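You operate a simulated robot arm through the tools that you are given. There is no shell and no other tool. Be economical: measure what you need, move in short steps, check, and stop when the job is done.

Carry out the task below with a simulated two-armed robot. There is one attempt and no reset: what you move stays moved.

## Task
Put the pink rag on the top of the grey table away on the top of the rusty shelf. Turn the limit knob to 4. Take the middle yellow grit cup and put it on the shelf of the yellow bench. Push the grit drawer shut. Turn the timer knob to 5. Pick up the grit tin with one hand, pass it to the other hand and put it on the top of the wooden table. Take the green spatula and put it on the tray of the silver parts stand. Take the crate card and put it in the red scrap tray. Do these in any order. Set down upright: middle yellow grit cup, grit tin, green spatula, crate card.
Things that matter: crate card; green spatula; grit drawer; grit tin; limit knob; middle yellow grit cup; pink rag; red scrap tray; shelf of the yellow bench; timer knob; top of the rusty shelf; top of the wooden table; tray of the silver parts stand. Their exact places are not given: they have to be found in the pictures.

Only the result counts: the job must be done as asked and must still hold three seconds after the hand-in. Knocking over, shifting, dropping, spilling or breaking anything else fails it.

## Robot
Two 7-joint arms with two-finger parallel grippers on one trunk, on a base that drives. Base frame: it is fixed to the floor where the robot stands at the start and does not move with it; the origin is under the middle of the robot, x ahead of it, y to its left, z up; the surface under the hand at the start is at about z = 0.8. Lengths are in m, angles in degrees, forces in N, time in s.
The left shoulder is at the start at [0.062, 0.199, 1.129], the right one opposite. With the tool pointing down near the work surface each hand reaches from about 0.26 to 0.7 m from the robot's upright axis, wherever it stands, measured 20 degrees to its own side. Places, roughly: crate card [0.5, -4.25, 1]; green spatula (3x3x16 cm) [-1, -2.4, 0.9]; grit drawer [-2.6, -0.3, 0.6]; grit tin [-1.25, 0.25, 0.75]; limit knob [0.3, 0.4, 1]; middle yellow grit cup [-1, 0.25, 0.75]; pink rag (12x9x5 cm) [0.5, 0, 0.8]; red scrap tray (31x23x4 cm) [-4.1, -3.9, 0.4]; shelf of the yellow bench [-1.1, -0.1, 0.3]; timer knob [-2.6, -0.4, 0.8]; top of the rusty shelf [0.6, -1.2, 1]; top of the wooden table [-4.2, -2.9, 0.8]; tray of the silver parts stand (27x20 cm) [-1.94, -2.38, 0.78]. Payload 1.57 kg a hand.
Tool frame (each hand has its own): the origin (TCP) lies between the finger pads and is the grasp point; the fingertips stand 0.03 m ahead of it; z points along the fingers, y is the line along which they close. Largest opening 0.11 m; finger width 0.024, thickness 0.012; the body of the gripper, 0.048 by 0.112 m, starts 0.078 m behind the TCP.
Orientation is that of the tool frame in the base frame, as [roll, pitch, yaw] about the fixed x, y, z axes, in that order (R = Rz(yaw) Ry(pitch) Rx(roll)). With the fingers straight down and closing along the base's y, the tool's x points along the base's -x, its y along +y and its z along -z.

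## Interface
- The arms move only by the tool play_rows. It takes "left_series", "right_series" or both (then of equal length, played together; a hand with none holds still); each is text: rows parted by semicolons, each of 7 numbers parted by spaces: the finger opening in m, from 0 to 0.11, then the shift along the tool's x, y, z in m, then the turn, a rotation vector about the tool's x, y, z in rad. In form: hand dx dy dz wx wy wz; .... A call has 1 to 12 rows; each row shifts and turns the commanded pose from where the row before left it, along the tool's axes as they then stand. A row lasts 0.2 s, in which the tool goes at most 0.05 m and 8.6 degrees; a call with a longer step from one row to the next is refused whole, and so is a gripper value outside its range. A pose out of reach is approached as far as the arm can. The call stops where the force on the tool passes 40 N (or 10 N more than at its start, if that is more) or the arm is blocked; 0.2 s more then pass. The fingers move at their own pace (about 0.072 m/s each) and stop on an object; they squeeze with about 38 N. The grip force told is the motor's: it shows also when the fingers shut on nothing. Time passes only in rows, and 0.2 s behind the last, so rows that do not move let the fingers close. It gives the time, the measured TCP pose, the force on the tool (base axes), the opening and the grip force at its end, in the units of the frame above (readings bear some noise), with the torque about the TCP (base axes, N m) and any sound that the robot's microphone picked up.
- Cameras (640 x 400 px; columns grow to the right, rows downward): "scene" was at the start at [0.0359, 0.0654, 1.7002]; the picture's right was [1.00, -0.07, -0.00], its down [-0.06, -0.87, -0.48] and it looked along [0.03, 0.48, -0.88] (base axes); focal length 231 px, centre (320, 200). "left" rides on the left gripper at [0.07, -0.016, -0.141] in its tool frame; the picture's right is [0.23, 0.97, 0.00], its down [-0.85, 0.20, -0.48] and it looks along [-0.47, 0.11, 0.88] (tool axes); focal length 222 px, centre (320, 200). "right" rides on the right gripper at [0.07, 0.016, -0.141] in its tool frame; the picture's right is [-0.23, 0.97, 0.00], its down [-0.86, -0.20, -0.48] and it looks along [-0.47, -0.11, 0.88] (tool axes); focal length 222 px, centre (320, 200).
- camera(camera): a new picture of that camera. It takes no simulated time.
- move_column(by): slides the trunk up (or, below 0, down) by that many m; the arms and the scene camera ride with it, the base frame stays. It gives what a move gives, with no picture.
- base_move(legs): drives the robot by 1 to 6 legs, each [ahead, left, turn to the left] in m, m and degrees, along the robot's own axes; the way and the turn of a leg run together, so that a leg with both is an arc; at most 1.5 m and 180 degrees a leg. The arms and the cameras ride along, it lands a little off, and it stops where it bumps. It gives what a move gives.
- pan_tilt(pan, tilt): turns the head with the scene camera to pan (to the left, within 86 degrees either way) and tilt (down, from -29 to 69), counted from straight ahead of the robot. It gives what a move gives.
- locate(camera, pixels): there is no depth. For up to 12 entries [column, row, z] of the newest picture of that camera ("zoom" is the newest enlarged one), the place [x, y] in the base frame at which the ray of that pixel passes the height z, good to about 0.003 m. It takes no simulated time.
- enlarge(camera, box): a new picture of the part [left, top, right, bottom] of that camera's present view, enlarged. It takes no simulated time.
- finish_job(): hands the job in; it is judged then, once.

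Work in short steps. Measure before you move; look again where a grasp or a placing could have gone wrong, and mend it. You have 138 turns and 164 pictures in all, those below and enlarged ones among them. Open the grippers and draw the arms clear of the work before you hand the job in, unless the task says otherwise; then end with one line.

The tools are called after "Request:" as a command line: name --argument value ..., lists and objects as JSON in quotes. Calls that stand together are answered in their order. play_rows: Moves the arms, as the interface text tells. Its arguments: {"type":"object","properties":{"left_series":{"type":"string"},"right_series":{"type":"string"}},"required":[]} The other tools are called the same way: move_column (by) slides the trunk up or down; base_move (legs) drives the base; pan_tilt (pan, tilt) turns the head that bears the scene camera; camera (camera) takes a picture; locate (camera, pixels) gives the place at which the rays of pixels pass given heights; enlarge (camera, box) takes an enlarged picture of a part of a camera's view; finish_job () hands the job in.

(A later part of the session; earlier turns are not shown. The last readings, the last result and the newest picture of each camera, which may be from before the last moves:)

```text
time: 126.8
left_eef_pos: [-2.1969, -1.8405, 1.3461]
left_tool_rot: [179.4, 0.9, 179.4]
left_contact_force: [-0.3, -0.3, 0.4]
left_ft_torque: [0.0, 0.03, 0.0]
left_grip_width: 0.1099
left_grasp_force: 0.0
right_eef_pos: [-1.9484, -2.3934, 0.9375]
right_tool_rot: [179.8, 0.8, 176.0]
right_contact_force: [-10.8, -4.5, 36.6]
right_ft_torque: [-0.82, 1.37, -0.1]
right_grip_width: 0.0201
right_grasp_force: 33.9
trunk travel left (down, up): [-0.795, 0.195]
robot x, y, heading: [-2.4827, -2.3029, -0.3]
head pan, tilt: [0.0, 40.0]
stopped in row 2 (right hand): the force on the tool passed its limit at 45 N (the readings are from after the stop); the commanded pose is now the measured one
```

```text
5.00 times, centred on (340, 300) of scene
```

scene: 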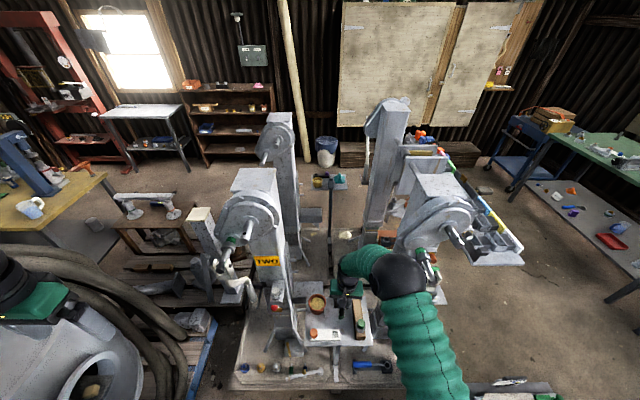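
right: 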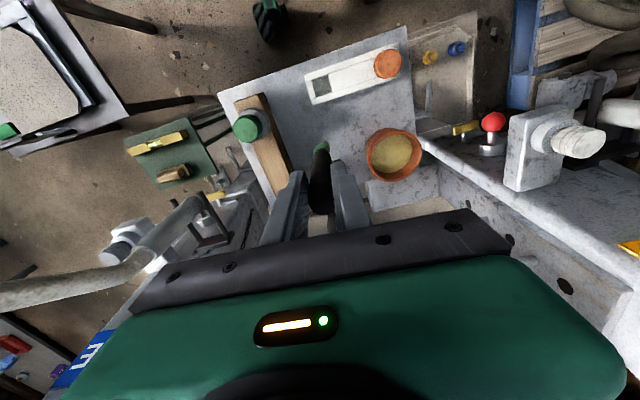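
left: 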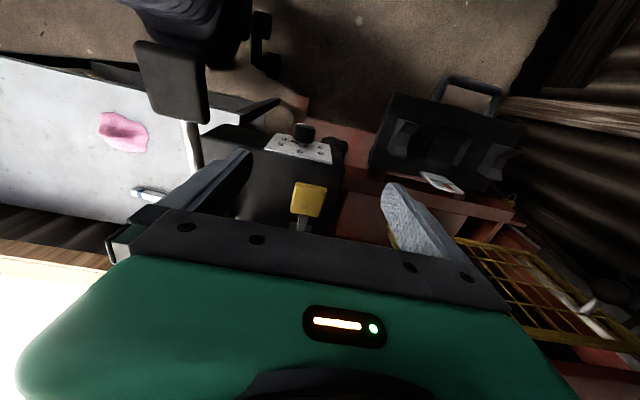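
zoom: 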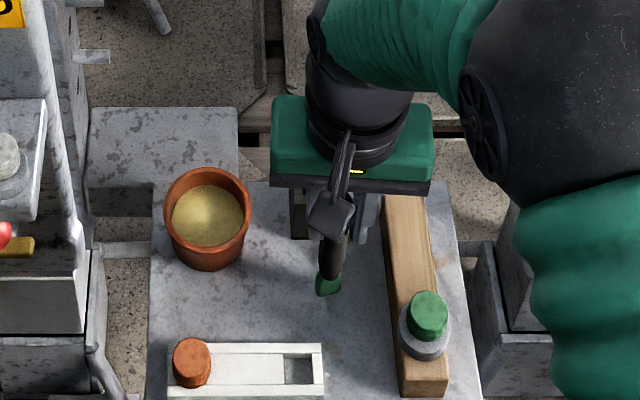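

Contact at TCP z≈0.9375, the same height as in the holder. I verify the blade's foot position against the tray height.

Request:
locate --camera "zoom" --pixels '[[328, 292, 0.78], [328, 292, 0.8], [328, 292, 0.82], [350, 180, 0.8], [290, 235, 0.8]]'

```text
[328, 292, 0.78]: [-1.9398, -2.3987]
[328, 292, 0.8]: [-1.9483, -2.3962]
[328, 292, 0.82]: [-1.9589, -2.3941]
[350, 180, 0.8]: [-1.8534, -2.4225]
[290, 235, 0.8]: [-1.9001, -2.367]
```

Consistent with standing on the tray. I open the fingers slightly and look.

Request:
play_rows --right_series "0.02 0 0 -0.001 0 0 0;0.025 0 0 0 0 0 0;0.03 0 0 0 0 0 0;0.036 0 0 0 0 0 0;0.04 0 0 0 0 0 0;0.04 0 0 0 0 0 0"

Request:
camera --camera "right"

Request:
enlarge --camera "scene" --box '[300, 260, 380, 340]'

```text
time: 128.2
left_eef_pos: [-2.1907, -1.8427, 1.3461]
left_tool_rot: [179.4, 0.8, 179.5]
left_contact_force: [-0.3, -0.6, 0.5]
left_ft_torque: [0.02, -0.02, 0.02]
left_grip_width: 0.1099
left_grasp_force: 0.0
right_eef_pos: [-1.9459, -2.3932, 0.9336]
right_tool_rot: [179.5, 0.7, 176.0]
right_contact_force: [0.4, 0.1, 0.4]
right_ft_torque: [0.04, -0.03, -0.03]
right_grip_width: 0.0399
right_grasp_force: 0.0
trunk travel left (down, up): [-0.795, 0.195]
robot x, y, heading: [-2.4826, -2.3037, -0.5]
head pan, tilt: [0.0, 40.0]
```

```text
104 pictures are left
```

right: 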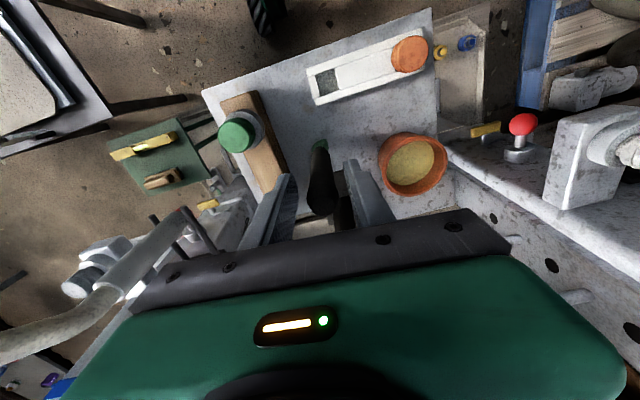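

```text
5.00 times, centred on (340, 300) of scene
```

zoom: 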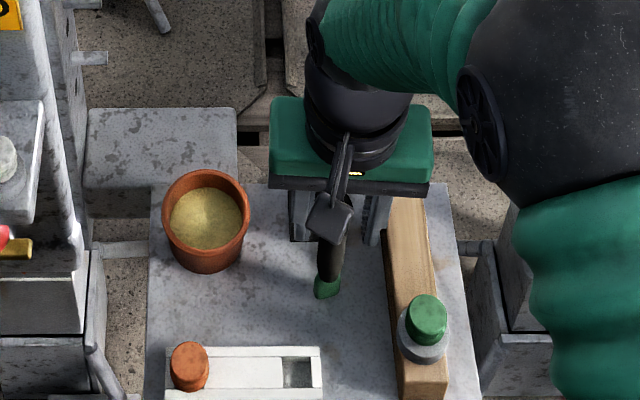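

It stands freely (force 0). I open a little more and raise the hand slowly with the arm.

Request:
play_rows --right_series "0.05 0 0 0 0 0 0;0.055 0 0 0 0 0 0;0.055 0 0 -0.01 0 0 0;0.055 0 0 -0.015 0 0 0;0.055 0 0 -0.02 0 0 0;0.055 0 0 -0.02 0 0 0;0.055 0 0 -0.025 0 0 0;0.055 0 0 -0.03 0 0 0;0.055 0 0 -0.03 0 0 0"

Request:
camera --camera "right"

```text
time: 130.2
left_eef_pos: [-2.1918, -1.8433, 1.348]
left_tool_rot: [179.3, 0.7, 179.5]
left_contact_force: [-0.2, -0.3, 0.1]
left_ft_torque: [0.0, 0.01, -0.02]
left_grip_width: 0.1101
left_grasp_force: 0.1
right_eef_pos: [-1.9486, -2.3939, 1.0859]
right_tool_rot: [179.6, 0.7, 176.0]
right_contact_force: [0.6, 0.5, -0.2]
right_ft_torque: [0.01, 0.01, 0.0]
right_grip_width: 0.0549
right_grasp_force: 0.0
trunk travel left (down, up): [-0.795, 0.195]
robot x, y, heading: [-2.483, -2.3015, -0.4]
head pan, tilt: [0.0, 40.0]
```

```text
102 pictures are left
```

right: 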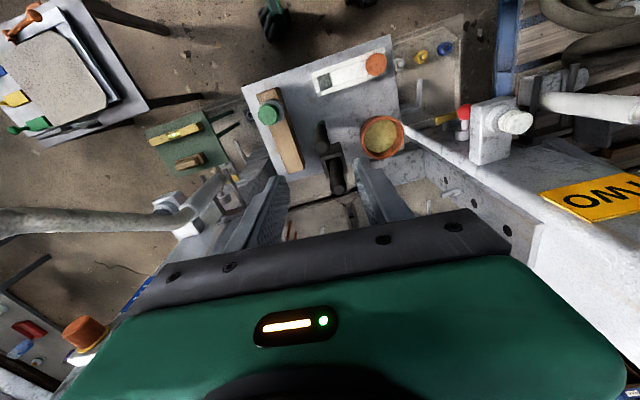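

The spatula stands on the tray. I back off and return along the corridor toward the crate card.

Request:
base_move --legs '[[-0.47, 0, 0.4], [0, -1.5, 0], [0, -0.17, 0], [1.4, 0, 0], [1.25, 0, 0]]'

Request:
pan_tilt --pan -10 --tilt 35

Request:
camera --camera "scene"

```text
time: 153.7
left_eef_pos: [0.0264, -3.6226, 1.3459]
left_tool_rot: [179.3, 0.7, 177.5]
left_contact_force: [-0.5, -0.9, 0.6]
left_ft_torque: [-0.02, -0.01, 0.01]
left_grip_width: 0.1099
left_grasp_force: 0.0
right_eef_pos: [0.2482, -4.1833, 1.086]
right_tool_rot: [179.5, 0.7, 173.9]
right_contact_force: [0.8, 0.1, -0.7]
right_ft_torque: [0.04, 0.01, -0.02]
right_grip_width: 0.0549
right_grasp_force: 0.1
trunk travel left (down, up): [-0.795, 0.195]
robot x, y, heading: [-0.2829, -4.0654, -2.4]
head pan, tilt: [0.0, 40.0]
```

```text
time: 154.4
left_eef_pos: [0.024, -3.6225, 1.3464]
left_tool_rot: [179.3, 0.7, 177.4]
left_contact_force: [0.0, 0.6, 0.4]
left_ft_torque: [-0.02, -0.04, 0.02]
left_grip_width: 0.1102
left_grasp_force: 0.1
right_eef_pos: [0.2493, -4.1823, 1.0855]
right_tool_rot: [179.5, 0.7, 173.9]
right_contact_force: [0.1, 0.1, 0.3]
right_ft_torque: [-0.03, -0.02, -0.01]
right_grip_width: 0.0553
right_grasp_force: 0.1
trunk travel left (down, up): [-0.795, 0.195]
robot x, y, heading: [-0.2824, -4.0684, -2.6]
head pan, tilt: [-10.0, 35.0]
```

```text
101 pictures are left
```

scene: 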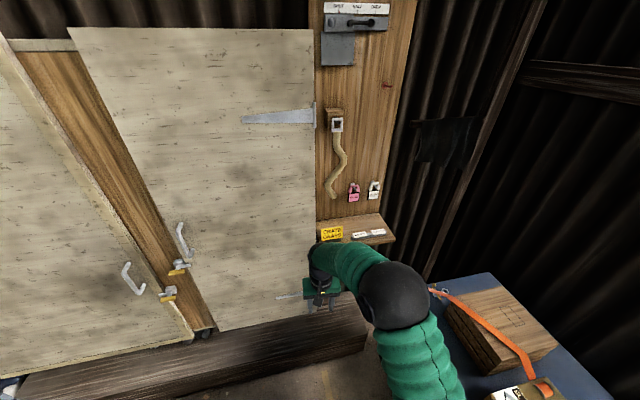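

There is a small wall ledge with a yellow label and white cards at (330–385,230). I enlarge.

Request:
enlarge --camera "scene" --box '[300, 200, 410, 260]'

Request:
camera --camera "right"

Request:
enlarge --camera "scene" --box '[420, 270, 600, 400]'

```text
5.82 times, centred on (355, 230) of scene
```

zoom: 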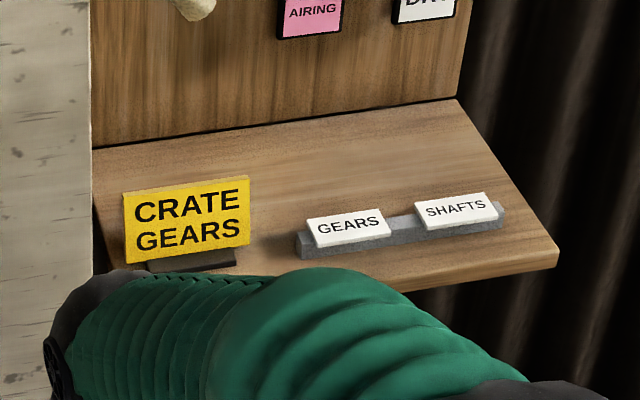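

```text
99 pictures are left
```

right: 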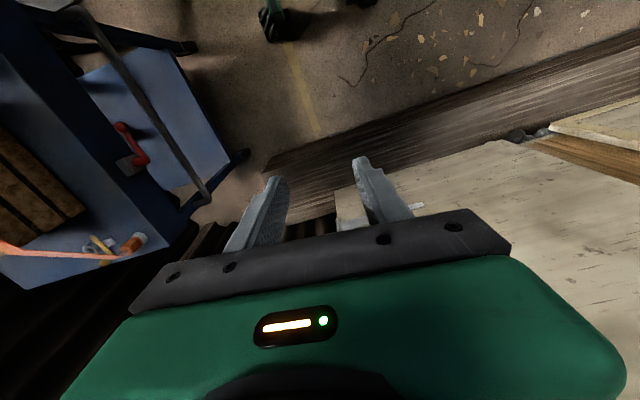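

```text
3.08 times, centred on (510, 335) of scene
```

zoom: 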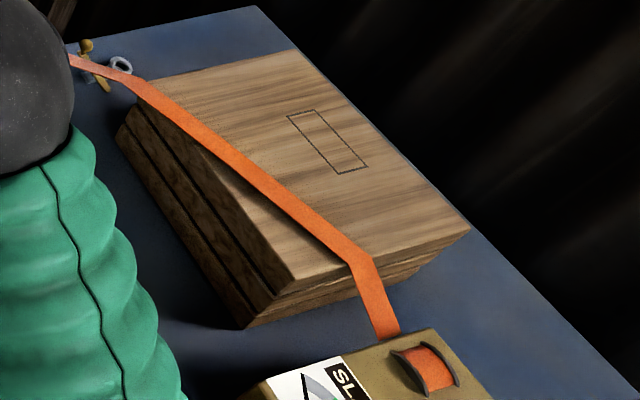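

I locate the yellow "CRATE GEARS" card and the small ones at ledge height.

Request:
locate --camera "scene" --pixels '[[332, 243, 0.98], [332, 232, 1.03], [360, 239, 0.98], [378, 235, 0.98], [317, 245, 0.95], [396, 241, 0.95], [380, 213, 0.95], [345, 230, 1.03], [321, 233, 1.03]]'

```text
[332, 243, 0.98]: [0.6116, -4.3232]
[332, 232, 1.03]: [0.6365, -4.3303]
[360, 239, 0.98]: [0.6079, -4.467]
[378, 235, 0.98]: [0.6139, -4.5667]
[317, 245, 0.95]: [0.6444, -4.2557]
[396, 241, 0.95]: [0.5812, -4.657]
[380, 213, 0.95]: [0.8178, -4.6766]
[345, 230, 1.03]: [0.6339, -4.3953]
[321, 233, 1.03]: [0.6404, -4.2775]
```

The yellow card is the crate card (near y≈-4.3). I raise the column for clearance and triangulate with the right and scene cameras.

Request:
move_column --by 0.19

Request:
camera --camera "scene"

Request:
camera --camera "right"

```text
time: 156.5
left_eef_pos: [0.0247, -3.6215, 1.5359]
left_tool_rot: [179.3, 0.8, 177.4]
left_contact_force: [-0.3, 0.3, -0.6]
left_ft_torque: [0.02, -0.01, 0.0]
left_grip_width: 0.11
left_grasp_force: 0.1
right_eef_pos: [0.2484, -4.1822, 1.2757]
right_tool_rot: [179.7, 0.7, 174.0]
right_contact_force: [0.0, 0.2, 0.3]
right_ft_torque: [-0.04, -0.01, -0.01]
right_grip_width: 0.0549
right_grasp_force: 0.1
trunk travel left (down, up): [-0.985, 0.005]
robot x, y, heading: [-0.2817, -4.069, -2.5]
head pan, tilt: [-10.0, 35.0]
```

```text
97 pictures are left
```

scene: 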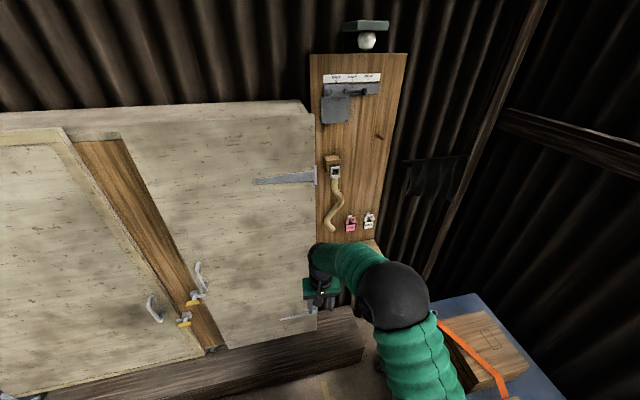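

```text
96 pictures are left
```

right: 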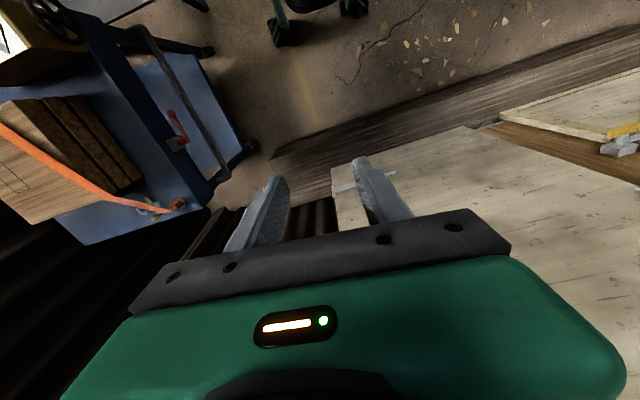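

The arm hides the ledge; I pull the hand back and to the left, and look again.

Request:
play_rows --right_series "0.055 0.03 0.03 0 0 0 0;0.055 0.03 0.03 0 0 0 0;0.055 0.03 0.03 0 0 0 0;0.055 0.03 0.03 0 0 0 0;0.055 0.02 0.03 0 0 0 0"

Request:
camera --camera "scene"

```text
time: 157.7
left_eef_pos: [0.0238, -3.6207, 1.536]
left_tool_rot: [179.4, 0.8, 177.4]
left_contact_force: [-0.6, 0.1, -0.1]
left_ft_torque: [0.02, 0.03, 0.0]
left_grip_width: 0.1098
left_grasp_force: 0.0
right_eef_pos: [0.1245, -4.0181, 1.276]
right_tool_rot: [179.7, 0.7, 173.9]
right_contact_force: [0.5, -0.7, -0.5]
right_ft_torque: [-0.04, 0.01, -0.03]
right_grip_width: 0.055
right_grasp_force: 0.0
trunk travel left (down, up): [-0.985, 0.005]
robot x, y, heading: [-0.282, -4.072, -2.5]
head pan, tilt: [-10.0, 35.0]
```

```text
95 pictures are left
```

scene: 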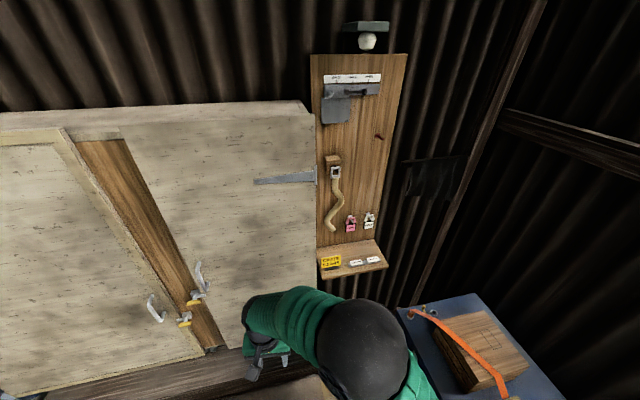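

Request:
enlarge --camera "scene" --box '[300, 230, 400, 300]'

Request:
locate --camera "scene" --pixels '[[331, 268, 0.98], [331, 268, 1.03], [331, 268, 1.08], [317, 262, 1.0], [388, 264, 1.0], [388, 264, 1.05]]'

```text
5.71 times, centred on (350, 265) of scene
```

zoom: 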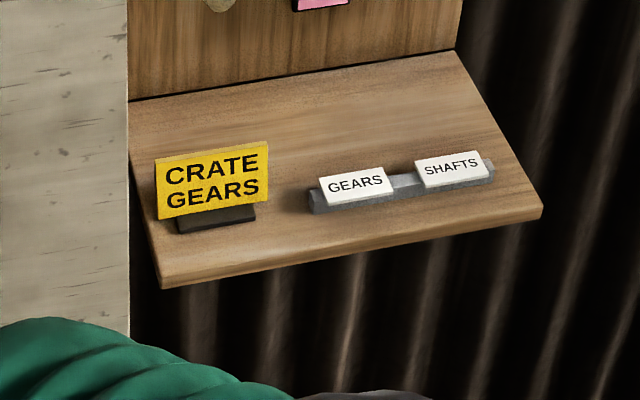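

```text
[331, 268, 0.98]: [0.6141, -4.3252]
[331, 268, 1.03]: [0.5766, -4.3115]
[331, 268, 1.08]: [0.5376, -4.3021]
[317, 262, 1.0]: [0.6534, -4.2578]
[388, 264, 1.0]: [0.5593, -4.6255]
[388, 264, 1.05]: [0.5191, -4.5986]
```

Heights are uncertain from so short a baseline. I lower the column by 0.55 m for a better-angled view of the ledge.

Request:
move_column --by -0.55

Request:
enlarge --camera "scene" --box '[300, 120, 420, 220]'

```text
refused: -0.55 is not a number from -0.4 to 0.4
```

```text
4.00 times, centred on (360, 170) of scene
```

zoom: 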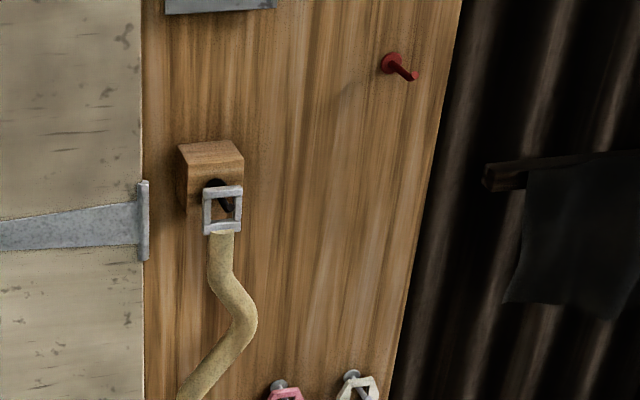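

The step is limited to 0.4 m; I lower by 0.4 and look at the ledge from there.

Request:
move_column --by -0.4

Request:
camera --camera "scene"

Request:
enlarge --camera "scene" --box '[300, 160, 400, 230]'

```text
time: 159.9
left_eef_pos: [0.0245, -3.622, 1.2978]
left_tool_rot: [179.3, 0.9, 177.3]
left_contact_force: [-0.3, -0.4, -0.2]
left_ft_torque: [0.04, 0.02, -0.01]
left_grip_width: 0.1102
left_grasp_force: 0.0
right_eef_pos: [0.1621, -4.0252, 1.107]
right_tool_rot: [173.6, 7.7, 170.2]
right_contact_force: [0.3, 0.1, 0.6]
right_ft_torque: [-0.02, -0.02, 0.01]
right_grip_width: 0.0551
right_grasp_force: 0.1
trunk travel left (down, up): [-0.749, 0.241]
robot x, y, heading: [-0.2798, -4.0698, -2.1]
head pan, tilt: [-10.0, 35.0]
stopped: the arm was blocked; the commanded pose is now the measured one
```

```text
92 pictures are left
```

scene: 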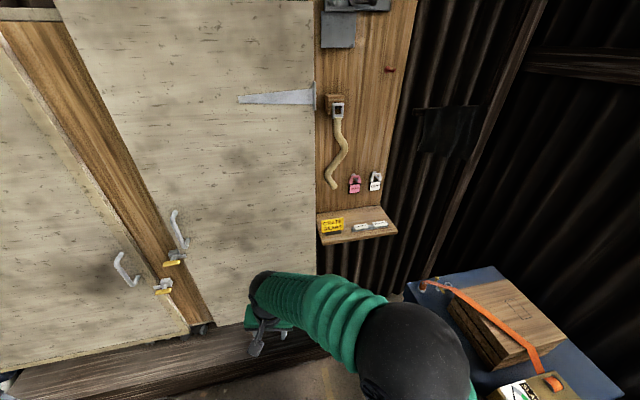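

```text
5.71 times, centred on (350, 195) of scene
```

zoom: 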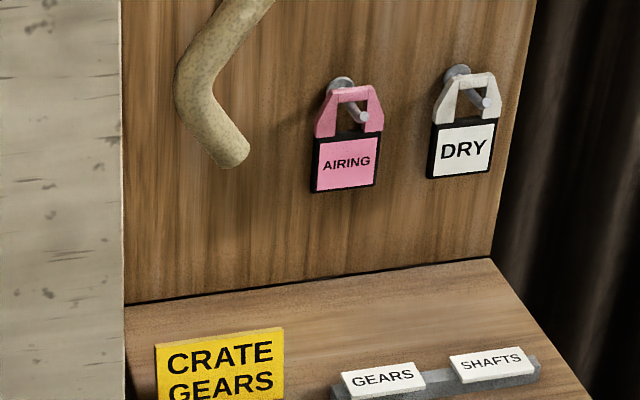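

The arm was blocked, probably the elbow near the cart. I raise to the earlier column height and compare the cart view to make sure nothing moved.

Request:
move_column --by 0.046

Request:
enlarge --camera "scene" --box '[420, 270, 600, 400]'

Request:
enlarge --camera "scene" --box '[300, 200, 410, 260]'

```text
time: 160.8
left_eef_pos: [0.0254, -3.6214, 1.3463]
left_tool_rot: [179.2, 0.8, 177.4]
left_contact_force: [0.5, -0.7, 0.1]
left_ft_torque: [0.03, 0.01, 0.0]
left_grip_width: 0.1102
left_grasp_force: 0.0
right_eef_pos: [0.1601, -4.0226, 1.1541]
right_tool_rot: [173.9, 7.4, 170.7]
right_contact_force: [0.7, 0.1, -0.6]
right_ft_torque: [0.01, 0.03, -0.01]
right_grip_width: 0.0549
right_grasp_force: 0.1
trunk travel left (down, up): [-0.795, 0.195]
robot x, y, heading: [-0.2847, -4.0685, -2.6]
head pan, tilt: [-10.0, 35.0]
```

```text
3.08 times, centred on (510, 335) of scene
```

zoom: 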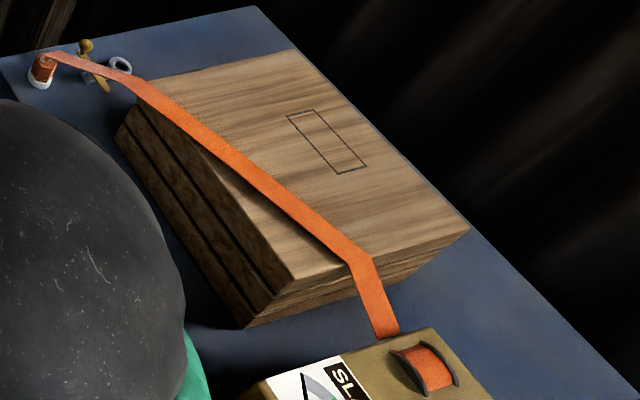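

```text
5.82 times, centred on (355, 230) of scene
```

zoom: 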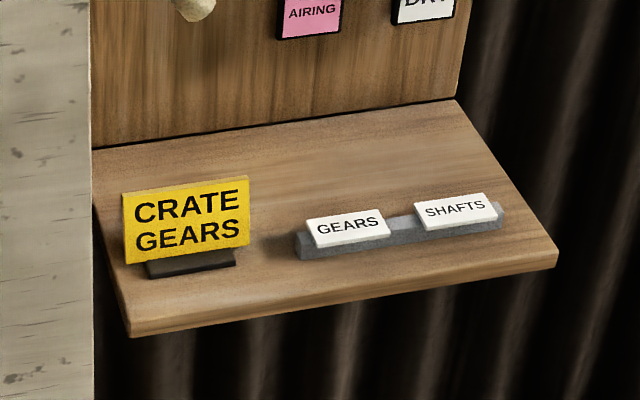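

Nothing moved (crates and box are as before). I compute the camera height from diverging rays to get the ledge height.

Request:
locate --camera "scene" --pixels '[[20, 390, 0.0], [20, 390, 1.0], [620, 390, 0.0], [620, 390, 1.0]]'

Request:
locate --camera "zoom" --pixels '[[148, 278, 1.04], [236, 265, 1.04], [123, 263, 1.06], [249, 244, 1.06], [186, 176, 1.1], [300, 258, 1.04], [130, 325, 1.04], [558, 250, 1.04]]'

```text
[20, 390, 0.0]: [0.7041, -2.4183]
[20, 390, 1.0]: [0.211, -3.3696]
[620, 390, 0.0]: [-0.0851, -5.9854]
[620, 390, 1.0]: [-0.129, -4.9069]
```

```text
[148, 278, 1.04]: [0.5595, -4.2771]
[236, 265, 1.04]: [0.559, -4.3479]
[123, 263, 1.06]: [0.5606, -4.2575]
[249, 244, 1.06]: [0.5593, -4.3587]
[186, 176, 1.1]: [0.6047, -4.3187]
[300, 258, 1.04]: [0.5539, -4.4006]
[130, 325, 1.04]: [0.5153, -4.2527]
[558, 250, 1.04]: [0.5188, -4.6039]
```

Ledge top ≈1.06; the card's sign spans y -4.258…-4.359 at x≈0.54–0.55. I check how far the cabinet step sticks out, since I must drive about 0.3 m nearer.

Request:
camera --camera "scene"

Request:
locate --camera "scene" --pixels '[[20, 390, 0.2], [160, 372, 0.2], [240, 345, 0.2], [20, 385, 0.0], [405, 275, 0.85], [430, 320, 0.85]]'

```text
88 pictures are left
```

scene: 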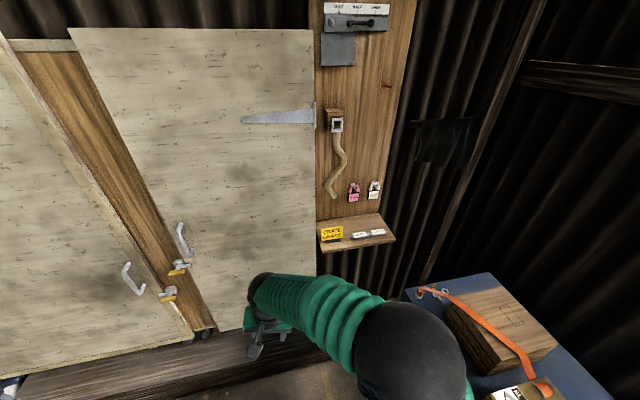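

```text
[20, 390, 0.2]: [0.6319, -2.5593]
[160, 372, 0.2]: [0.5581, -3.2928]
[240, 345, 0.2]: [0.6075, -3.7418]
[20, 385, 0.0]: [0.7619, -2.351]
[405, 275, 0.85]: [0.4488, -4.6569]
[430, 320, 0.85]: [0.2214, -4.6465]
```

I turn the base straight, raise the column a little, then shift the right hand right and pitch it to point forward-down (40° below horizontal) for gripping the card's side edges.

Request:
move_column --by 0.1

Request:
base_move --legs '[[0, 0.03, 2.5]]'

Request:
play_rows --right_series "0.11 0.01 -0.038 0 0 0 0;0.11 0.01 -0.038 0 0 0 0;0.11 0.01 -0.038 0 0 0 0;0.11 0.01 -0.038 0 0 0 0;0.11 0.01 -0.038 0 0 0 0;0.11 0 0 0 0.0072 -0.1226 -0.0243;0.11 0 0 0 0.0072 -0.1226 -0.0243;0.11 0 0 0 0.0072 -0.1226 -0.0243;0.11 0 0 0 0.0072 -0.1226 -0.0243;0.11 0 0 0 0.0072 -0.1226 -0.0243;0.11 0 0 0 0.0072 -0.1226 -0.0243;0.11 0 0 0 0 0 0"

Request:
camera --camera "scene"

```text
time: 162.1
left_eef_pos: [0.0246, -3.6218, 1.448]
left_tool_rot: [179.3, 0.8, 177.4]
left_contact_force: [-0.3, -0.4, -0.1]
left_ft_torque: [-0.02, 0.05, 0.01]
left_grip_width: 0.1096
left_grasp_force: 0.1
right_eef_pos: [0.1599, -4.0238, 1.2548]
right_tool_rot: [173.8, 7.4, 170.7]
right_contact_force: [0.4, -0.6, -0.5]
right_ft_torque: [-0.02, 0.04, -0.02]
right_grip_width: 0.0549
right_grasp_force: 0.0
trunk travel left (down, up): [-0.895, 0.095]
robot x, y, heading: [-0.2832, -4.07, -2.5]
head pan, tilt: [-10.0, 35.0]
```

```text
time: 163.0
left_eef_pos: [0.007, -3.5804, 1.4468]
left_tool_rot: [179.3, 0.7, 179.9]
left_contact_force: [1.0, 0.2, 0.2]
left_ft_torque: [-0.05, 0.04, -0.01]
left_grip_width: 0.11
left_grasp_force: 0.0
right_eef_pos: [0.1587, -3.9745, 1.254]
right_tool_rot: [173.8, 7.4, 173.2]
right_contact_force: [0.3, 0.1, 0.2]
right_ft_torque: [0.02, 0.02, 0.0]
right_grip_width: 0.0549
right_grasp_force: 0.1
trunk travel left (down, up): [-0.895, 0.095]
robot x, y, heading: [-0.2803, -4.0398, -0.1]
head pan, tilt: [-10.0, 35.0]
```

```text
time: 165.5
left_eef_pos: [0.0052, -3.581, 1.4493]
left_tool_rot: [179.1, 0.8, 179.8]
left_contact_force: [0.2, 0.0, -1.0]
left_ft_torque: [0.0, 0.02, 0.01]
left_grip_width: 0.1101
left_grasp_force: 0.2
right_eef_pos: [0.1767, -4.1263, 1.2509]
right_tool_rot: [165.6, 41.3, 165.5]
right_contact_force: [0.2, 1.7, -1.3]
right_ft_torque: [-0.06, 0.0, -0.04]
right_grip_width: 0.1104
right_grasp_force: 0.0
right hand out of reach, approached as far as the arm can: row 7, 8, 9, 10, 11
trunk travel left (down, up): [-0.895, 0.095]
robot x, y, heading: [-0.2811, -4.0349, 0.0]
head pan, tilt: [-10.0, 35.0]
stopped in row 12 (right hand): the arm was blocked; the commanded pose is now the measured one
```

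```text
87 pictures are left
```

scene: 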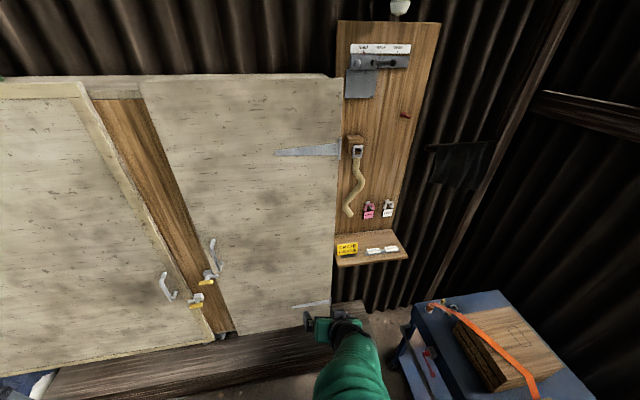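

The wrist is close to the wanted pitch (47° below horizontal) with some roll. I move the hand right, forward and down, then take the roll out.

Request:
play_rows --right_series "0.11 0.004 -0.0336 0.026 0 0 0;0.11 0.004 -0.0336 0.026 0 0 0;0.11 0.004 -0.0336 0.026 0 0 0;0.11 0.004 -0.0336 0.026 0 0 0;0.11 0.004 -0.0336 0.026 0 0 0;0.11 0 0 0 0.027 -0.001 -0.063;0.11 0 0 0 0.027 -0.001 -0.063;0.11 0 0 0 0.027 -0.001 -0.063;0.11 0 0 0 0 0 0"

Request:
camera --camera "scene"

```text
time: 167.5
left_eef_pos: [0.0063, -3.5927, 1.45]
left_tool_rot: [178.7, 0.9, 179.9]
left_contact_force: [0.6, 0.7, 0.3]
left_ft_torque: [-0.02, 0.02, -0.02]
left_grip_width: 0.1102
left_grasp_force: 0.0
right_eef_pos: [0.2361, -4.2882, 1.108]
right_tool_rot: [179.8, 42.8, 179.6]
right_contact_force: [-0.4, 0.0, 0.0]
right_ft_torque: [0.03, 0.02, -0.02]
right_grip_width: 0.1103
right_grasp_force: 0.1
trunk travel left (down, up): [-0.895, 0.095]
robot x, y, heading: [-0.2835, -4.04, 0.3]
head pan, tilt: [-10.0, 35.0]
```

```text
86 pictures are left
```

scene: 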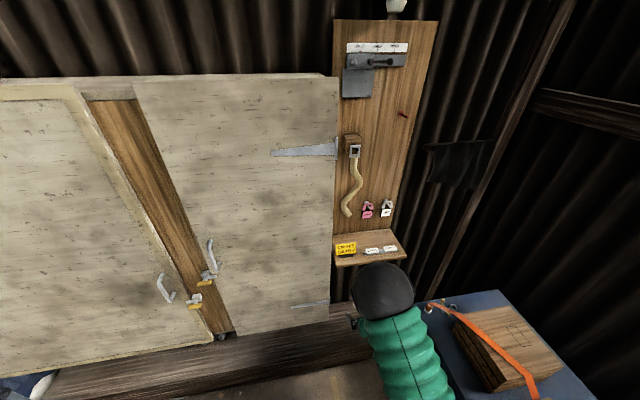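

The hand is squared up. I re-measure the card from this pose.

Request:
enlarge --camera "scene" --box '[320, 220, 420, 280]'

Request:
camera --camera "right"

```text
6.40 times, centred on (370, 250) of scene
```

zoom: 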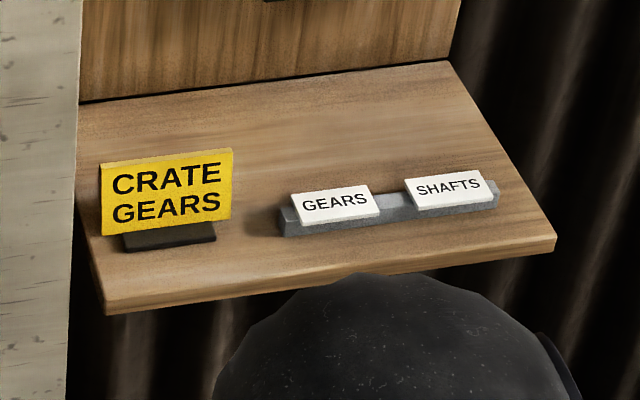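

```text
84 pictures are left
```

right: 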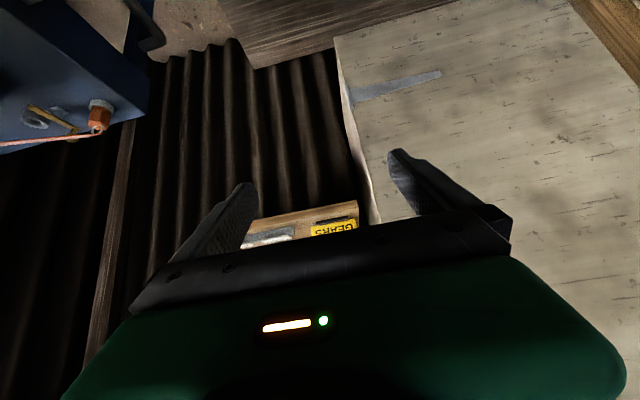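

Both cameras see the card; I locate its sign's lower edge in both at several heights.

Request:
locate --camera "right" --pixels '[[311, 226, 1.06], [311, 226, 1.08], [311, 226, 1.1], [357, 219, 1.06], [357, 219, 1.08], [357, 219, 1.1], [360, 201, 1.06], [250, 224, 1.06]]'

Request:
locate --camera "zoom" --pixels '[[103, 235, 1.06], [103, 235, 1.08], [103, 235, 1.1], [231, 216, 1.06], [231, 216, 1.08], [231, 216, 1.1], [105, 300, 1.06], [555, 238, 1.06], [101, 164, 1.12], [232, 149, 1.12], [125, 252, 1.06], [216, 240, 1.06]]'

```text
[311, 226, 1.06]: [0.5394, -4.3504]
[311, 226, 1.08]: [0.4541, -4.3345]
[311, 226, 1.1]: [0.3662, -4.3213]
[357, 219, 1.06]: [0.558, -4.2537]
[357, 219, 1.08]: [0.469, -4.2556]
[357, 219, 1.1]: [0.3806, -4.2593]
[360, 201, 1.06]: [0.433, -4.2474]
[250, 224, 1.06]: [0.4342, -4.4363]
```

```text
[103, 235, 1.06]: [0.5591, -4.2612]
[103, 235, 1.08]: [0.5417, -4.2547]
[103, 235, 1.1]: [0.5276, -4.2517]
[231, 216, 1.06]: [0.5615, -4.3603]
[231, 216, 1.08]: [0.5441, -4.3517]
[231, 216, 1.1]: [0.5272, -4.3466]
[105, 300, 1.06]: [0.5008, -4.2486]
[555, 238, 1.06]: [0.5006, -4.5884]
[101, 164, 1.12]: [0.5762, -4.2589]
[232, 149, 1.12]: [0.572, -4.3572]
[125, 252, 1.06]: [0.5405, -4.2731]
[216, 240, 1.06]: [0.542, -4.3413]
```

Card: sign bottom z≈1.058, top ≈1.13, x≈0.56, centre y≈-4.311, 9.9 cm wide. I align y, then drive 0.255 m nearer and re-check.

Request:
play_rows --right_series "0.11 0 -0.023 0 0 0 0;0.11 0 0 0 0 0 0"

Request:
base_move --legs '[[0.255, 0, 0]]'

Request:
play_rows --right_series "0.11 0 0 0 0 0 0;0.11 0 0 0 0 0 0;0.11 0 0 0 0 0 0;0.11 0 0 0 0 0 0"

Request:
camera --camera "right"

Request:
camera --camera "scene"

```text
time: 168.1
left_eef_pos: [0.006, -3.5905, 1.4503]
left_tool_rot: [178.8, 0.8, 179.8]
left_contact_force: [0.1, -0.2, 0.0]
left_ft_torque: [0.02, -0.03, 0.0]
left_grip_width: 0.1099
left_grasp_force: 0.0
right_eef_pos: [0.2354, -4.309, 1.1096]
right_tool_rot: [179.8, 42.8, 179.6]
right_contact_force: [0.4, 0.7, -0.1]
right_ft_torque: [0.01, -0.03, 0.0]
right_grip_width: 0.1102
right_grasp_force: 0.1
trunk travel left (down, up): [-0.895, 0.095]
robot x, y, heading: [-0.2809, -4.0393, 0.0]
head pan, tilt: [-10.0, 35.0]
```

```text
time: 170.0
left_eef_pos: [0.2537, -3.5925, 1.4523]
left_tool_rot: [178.9, 1.1, 179.6]
left_contact_force: [-0.6, 0.2, 0.1]
left_ft_torque: [-0.03, 0.02, 0.01]
left_grip_width: 0.1101
left_grasp_force: 0.1
right_eef_pos: [0.4839, -4.3137, 1.1109]
right_tool_rot: [179.7, 43.1, 179.2]
right_contact_force: [-0.3, -0.4, -0.2]
right_ft_torque: [-0.01, -0.02, 0.02]
right_grip_width: 0.1101
right_grasp_force: 0.0
trunk travel left (down, up): [-0.895, 0.095]
robot x, y, heading: [-0.0248, -4.0386, -0.3]
head pan, tilt: [-10.0, 35.0]
```

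```text
time: 171.0
left_eef_pos: [0.2641, -3.5921, 1.4508]
left_tool_rot: [178.8, 0.8, 179.6]
left_contact_force: [-0.3, 0.1, 0.0]
left_ft_torque: [0.0, 0.0, 0.0]
left_grip_width: 0.1101
left_grasp_force: 0.1
right_eef_pos: [0.4887, -4.313, 1.1087]
right_tool_rot: [179.7, 42.7, 179.4]
right_contact_force: [0.1, -0.6, 0.0]
right_ft_torque: [0.0, 0.0, 0.01]
right_grip_width: 0.1101
right_grasp_force: 0.0
trunk travel left (down, up): [-0.895, 0.095]
robot x, y, heading: [-0.0258, -4.0413, -0.5]
head pan, tilt: [-10.0, 35.0]
```

```text
83 pictures are left
```

right: 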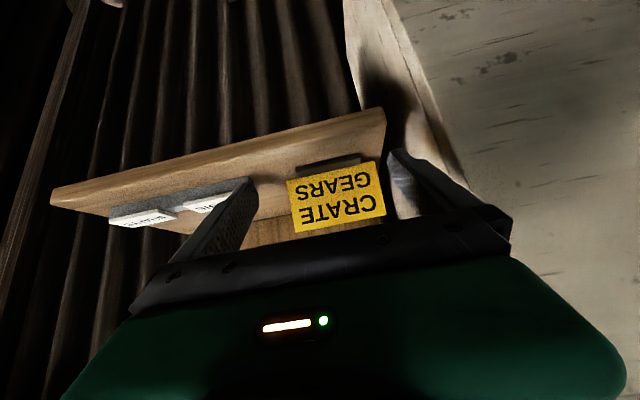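

```text
82 pictures are left
```

scene: 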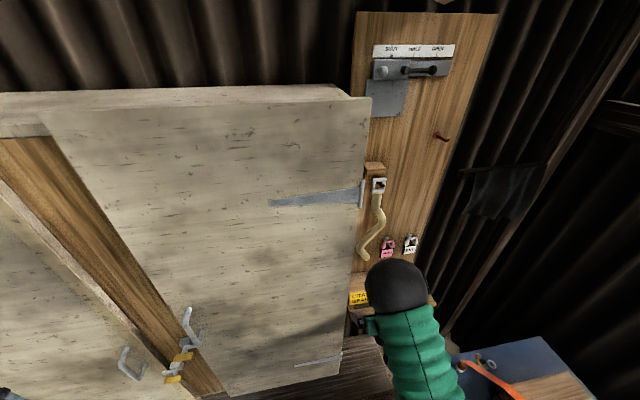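

The card centre is ~6 mm to tool +y. The cabinet's edge is near the inner finger, so I locate that edge too.

Request:
locate --camera "right" --pixels '[[440, 130, 0.7], [440, 130, 0.85], [440, 130, 1.0], [395, 40, 0.4], [395, 40, 0.6], [395, 40, 0.8], [345, 5, 0.6], [345, 5, 0.8], [420, 130, 0.9], [386, 112, 1.04], [386, 145, 1.04]]'

Request:
enlarge --camera "right" --box '[250, 80, 450, 250]'

```text
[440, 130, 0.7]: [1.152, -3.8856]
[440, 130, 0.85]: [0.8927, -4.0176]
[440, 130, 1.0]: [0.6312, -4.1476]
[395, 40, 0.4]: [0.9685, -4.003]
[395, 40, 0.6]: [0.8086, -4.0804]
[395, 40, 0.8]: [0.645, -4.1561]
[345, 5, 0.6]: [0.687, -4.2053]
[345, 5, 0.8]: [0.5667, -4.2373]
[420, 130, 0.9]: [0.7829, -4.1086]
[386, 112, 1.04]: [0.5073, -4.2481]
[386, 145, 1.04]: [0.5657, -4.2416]
```

```text
2.35 times, centred on (350, 165) of right
```

zoom: 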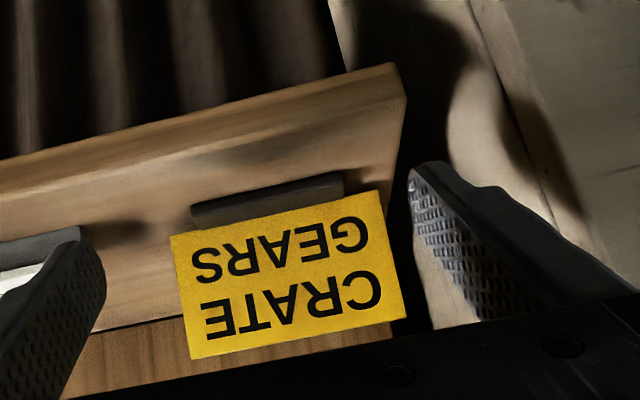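

I shift +6 mm in y and advance to the card plane in small steps.

Request:
play_rows --right_series "0.11 0 0.006 0 0 0 0;0.11 -0.0115 0 0.0137 0 0 0;0.11 -0.0115 0 0.0137 0 0 0;0.11 0 0 0 0 0 0"

Request:
enlarge --camera "right" --box '[220, 100, 420, 250]'

```text
time: 172.0
left_eef_pos: [0.2614, -3.5938, 1.4501]
left_tool_rot: [178.8, 1.0, 179.6]
left_contact_force: [0.1, -0.4, -0.1]
left_ft_torque: [-0.04, -0.01, 0.0]
left_grip_width: 0.1101
left_grasp_force: 0.0
right_eef_pos: [0.5213, -4.3083, 1.1045]
right_tool_rot: [179.7, 42.8, 179.2]
right_contact_force: [0.1, 0.7, 0.4]
right_ft_torque: [-0.01, -0.03, 0.03]
right_grip_width: 0.1102
right_grasp_force: 0.0
trunk travel left (down, up): [-0.895, 0.095]
robot x, y, heading: [-0.0244, -4.0401, -0.3]
head pan, tilt: [-10.0, 35.0]
```

```text
2.67 times, centred on (320, 175) of right
```

zoom: 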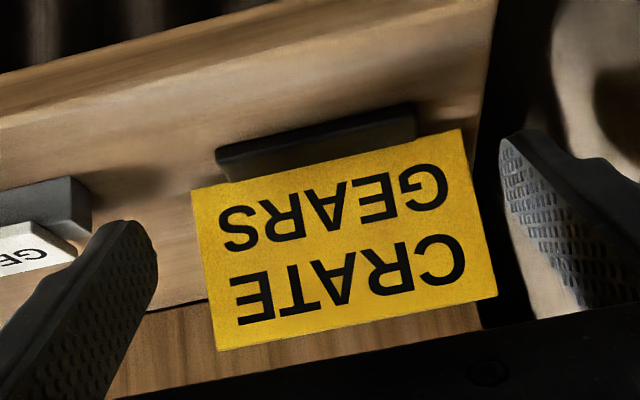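

Centre offset is now about 3 mm; I correct and advance further.

Request:
play_rows --right_series "0.11 0 0.003 0 0 0 0;0.11 -0.0115 0 0.0137 0 0 0;0.11 -0.0115 0 0.0137 0 0 0;0.11 0 0 0 0 0 0"

Request:
enlarge --camera "right" --box '[220, 100, 420, 250]'

```text
time: 173.0
left_eef_pos: [0.2613, -3.5949, 1.4512]
left_tool_rot: [178.8, 0.9, 179.6]
left_contact_force: [0.4, 0.1, -0.7]
left_ft_torque: [0.0, 0.0, -0.04]
left_grip_width: 0.1098
left_grasp_force: 0.1
right_eef_pos: [0.5572, -4.3056, 1.1]
right_tool_rot: [179.7, 42.9, 179.3]
right_contact_force: [0.3, 0.0, -0.3]
right_ft_torque: [-0.02, 0.01, 0.02]
right_grip_width: 0.11
right_grasp_force: 0.1
trunk travel left (down, up): [-0.895, 0.095]
robot x, y, heading: [-0.031, -4.0438, -0.2]
head pan, tilt: [-10.0, 35.0]
```

```text
2.67 times, centred on (320, 175) of right
```

zoom: 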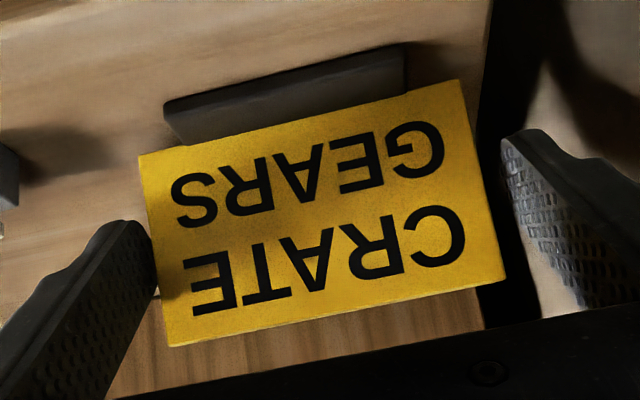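

The card is between the fingers, centred. I close gently.

Request:
play_rows --right_series "0.1 0 0 0 0 0 0;0.09 0 0 0 0 0 0;0.06 0 0 0 0 0 0;0.03 0 0 0 0 0 0;0.03 0 0 0 0 0 0"

Request:
enlarge --camera "right" --box '[220, 100, 420, 250]'

```text
time: 174.2
left_eef_pos: [0.2613, -3.5926, 1.4512]
left_tool_rot: [178.8, 0.8, 179.6]
left_contact_force: [0.2, -0.2, -0.5]
left_ft_torque: [0.0, -0.01, -0.01]
left_grip_width: 0.1101
left_grasp_force: 0.1
right_eef_pos: [0.5578, -4.3053, 1.1002]
right_tool_rot: [179.8, 42.7, 179.3]
right_contact_force: [-0.1, -0.6, 1.2]
right_ft_torque: [-0.04, -0.05, 0.03]
right_grip_width: 0.0989
right_grasp_force: 38.4
trunk travel left (down, up): [-0.895, 0.095]
robot x, y, heading: [-0.0253, -4.0368, -0.3]
head pan, tilt: [-10.0, 35.0]
```

```text
2.67 times, centred on (320, 175) of right
```

zoom: 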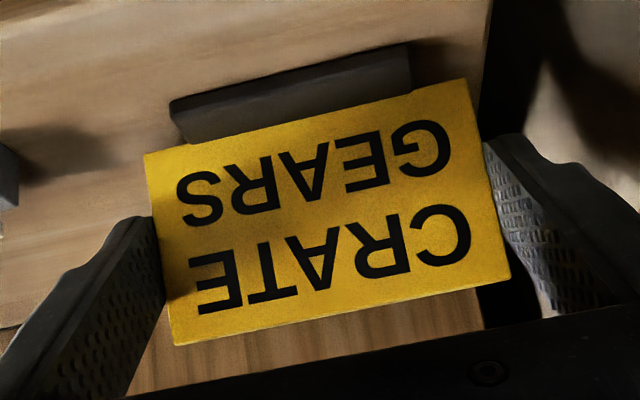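

Gripped (9.9 cm, 38 N). I lift by the column and back away.

Request:
move_column --by 0.08

Request:
base_move --legs '[[-0.3, 0, 0]]'

Request:
camera --camera "right"

```text
time: 175.3
left_eef_pos: [0.2617, -3.5941, 1.5312]
left_tool_rot: [178.8, 0.9, 179.6]
left_contact_force: [-0.5, -0.2, -0.1]
left_ft_torque: [0.04, 0.02, -0.01]
left_grip_width: 0.1103
left_grasp_force: 0.0
right_eef_pos: [0.5583, -4.3056, 1.1793]
right_tool_rot: [179.7, 42.8, 179.3]
right_contact_force: [-0.3, -0.9, -1.2]
right_ft_torque: [-0.02, 0.02, 0.0]
right_grip_width: 0.0991
right_grasp_force: 37.9
trunk travel left (down, up): [-0.975, 0.015]
robot x, y, heading: [-0.0285, -4.0394, -0.2]
head pan, tilt: [-10.0, 35.0]
```

```text
time: 177.4
left_eef_pos: [-0.0412, -3.5911, 1.5297]
left_tool_rot: [178.8, 0.6, 180.0]
left_contact_force: [0.0, 0.1, 0.0]
left_ft_torque: [0.04, 0.04, 0.01]
left_grip_width: 0.1099
left_grasp_force: 0.1
right_eef_pos: [0.258, -4.3002, 1.178]
right_tool_rot: [179.7, 42.6, 179.7]
right_contact_force: [0.3, 0.3, -0.8]
right_ft_torque: [-0.03, 0.02, 0.03]
right_grip_width: 0.099
right_grasp_force: 37.7
trunk travel left (down, up): [-0.975, 0.015]
robot x, y, heading: [-0.3272, -4.0382, 0.3]
head pan, tilt: [-10.0, 35.0]
```

```text
77 pictures are left
```

right: 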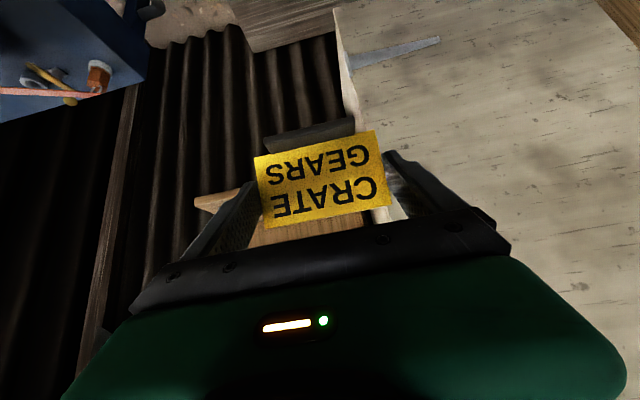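

The card is held upright. I turn round to the left and drive west along the corridor to the scrap table.

Request:
base_move --legs '[[0, 0, 90], [0, 0, 90], [1.4, 0, 0], [1.4, 0, 0]]'

Request:
pan_tilt --pan 0 --tilt 40

Request:
camera --camera "scene"

```text
time: 198.7
left_eef_pos: [-3.4458, -4.4649, 1.5311]
left_tool_rot: [178.8, 1.0, 0.5]
left_contact_force: [-0.3, -0.1, 1.1]
left_ft_torque: [-0.02, -0.03, -0.01]
left_grip_width: 0.1101
left_grasp_force: 0.1
right_eef_pos: [-3.7532, -3.7579, 1.1815]
right_tool_rot: [179.6, 43.0, 0.2]
right_contact_force: [0.1, 0.2, -0.9]
right_ft_torque: [-0.01, -0.02, 0.0]
right_grip_width: 0.0989
right_grasp_force: 37.6
trunk travel left (down, up): [-0.975, 0.015]
robot x, y, heading: [-3.1696, -4.0139, -179.6]
head pan, tilt: [-10.0, 35.0]
```

```text
time: 199.4
left_eef_pos: [-3.4454, -4.4661, 1.532]
left_tool_rot: [178.7, 1.0, 0.5]
left_contact_force: [-0.7, -0.7, -0.1]
left_ft_torque: [0.01, 0.02, -0.01]
left_grip_width: 0.1099
left_grasp_force: 0.1
right_eef_pos: [-3.7532, -3.7588, 1.1824]
right_tool_rot: [179.7, 42.9, 0.2]
right_contact_force: [0.4, 0.1, 0.1]
right_ft_torque: [-0.03, 0.02, -0.02]
right_grip_width: 0.0988
right_grasp_force: 37.5
trunk travel left (down, up): [-0.975, 0.015]
robot x, y, heading: [-3.1661, -4.0133, -179.5]
head pan, tilt: [0.0, 40.0]
```

```text
76 pictures are left
```

scene: 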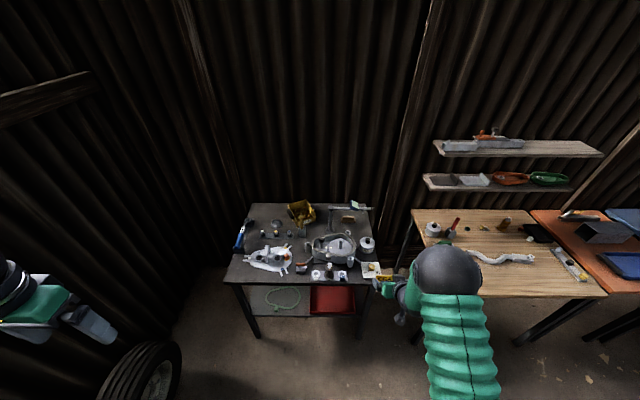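

I lower the column in front of the table to look under it and bring the card to shelf height.

Request:
move_column --by -0.4

Request:
move_column --by -0.2

Request:
camera --camera "scene"

Request:
camera --camera "right"

```text
time: 203.3
left_eef_pos: [-3.445, -4.4655, 1.1318]
left_tool_rot: [178.8, 1.1, 0.6]
left_contact_force: [1.0, 0.5, 0.6]
left_ft_torque: [-0.01, 0.02, -0.03]
left_grip_width: 0.1099
left_grasp_force: 0.1
right_eef_pos: [-3.7537, -3.7585, 0.7812]
right_tool_rot: [179.7, 42.9, 0.2]
right_contact_force: [0.2, 0.2, -1.5]
right_ft_torque: [0.01, -0.01, -0.05]
right_grip_width: 0.0991
right_grasp_force: 38.0
trunk travel left (down, up): [-0.575, 0.415]
robot x, y, heading: [-3.1681, -4.0199, -179.7]
head pan, tilt: [0.0, 40.0]
```

```text
time: 205.4
left_eef_pos: [-3.4449, -4.4658, 0.9324]
left_tool_rot: [178.8, 1.0, 0.5]
left_contact_force: [0.2, 0.4, 0.9]
left_ft_torque: [0.02, 0.01, 0.02]
left_grip_width: 0.1101
left_grasp_force: 0.0
right_eef_pos: [-3.7536, -3.7562, 0.5806]
right_tool_rot: [179.7, 42.9, 0.1]
right_contact_force: [-0.2, 0.5, -1.7]
right_ft_torque: [-0.01, 0.02, -0.01]
right_grip_width: 0.099
right_grasp_force: 37.8
trunk travel left (down, up): [-0.375, 0.615]
robot x, y, heading: [-3.1678, -4.0131, -179.6]
head pan, tilt: [0.0, 40.0]
```

```text
75 pictures are left
```

scene: 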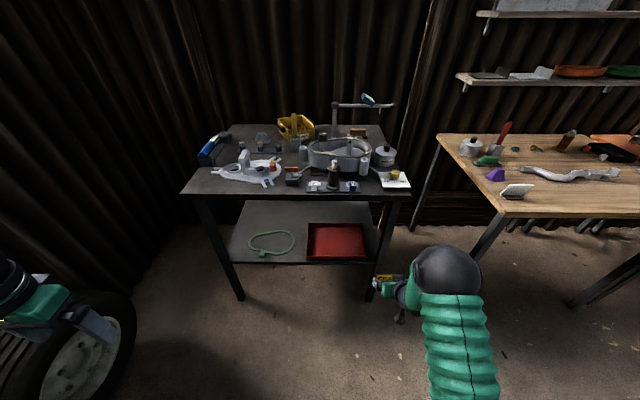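

```text
74 pictures are left
```

right: 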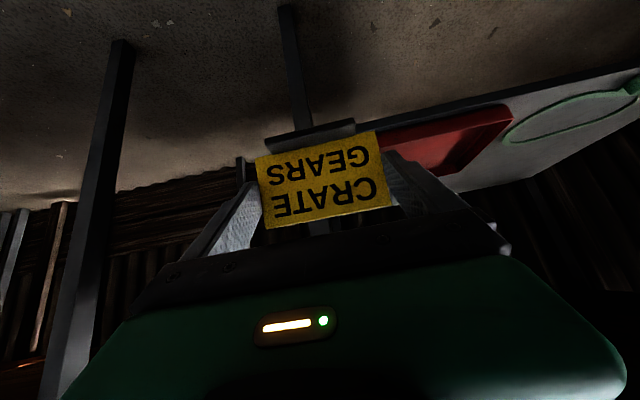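

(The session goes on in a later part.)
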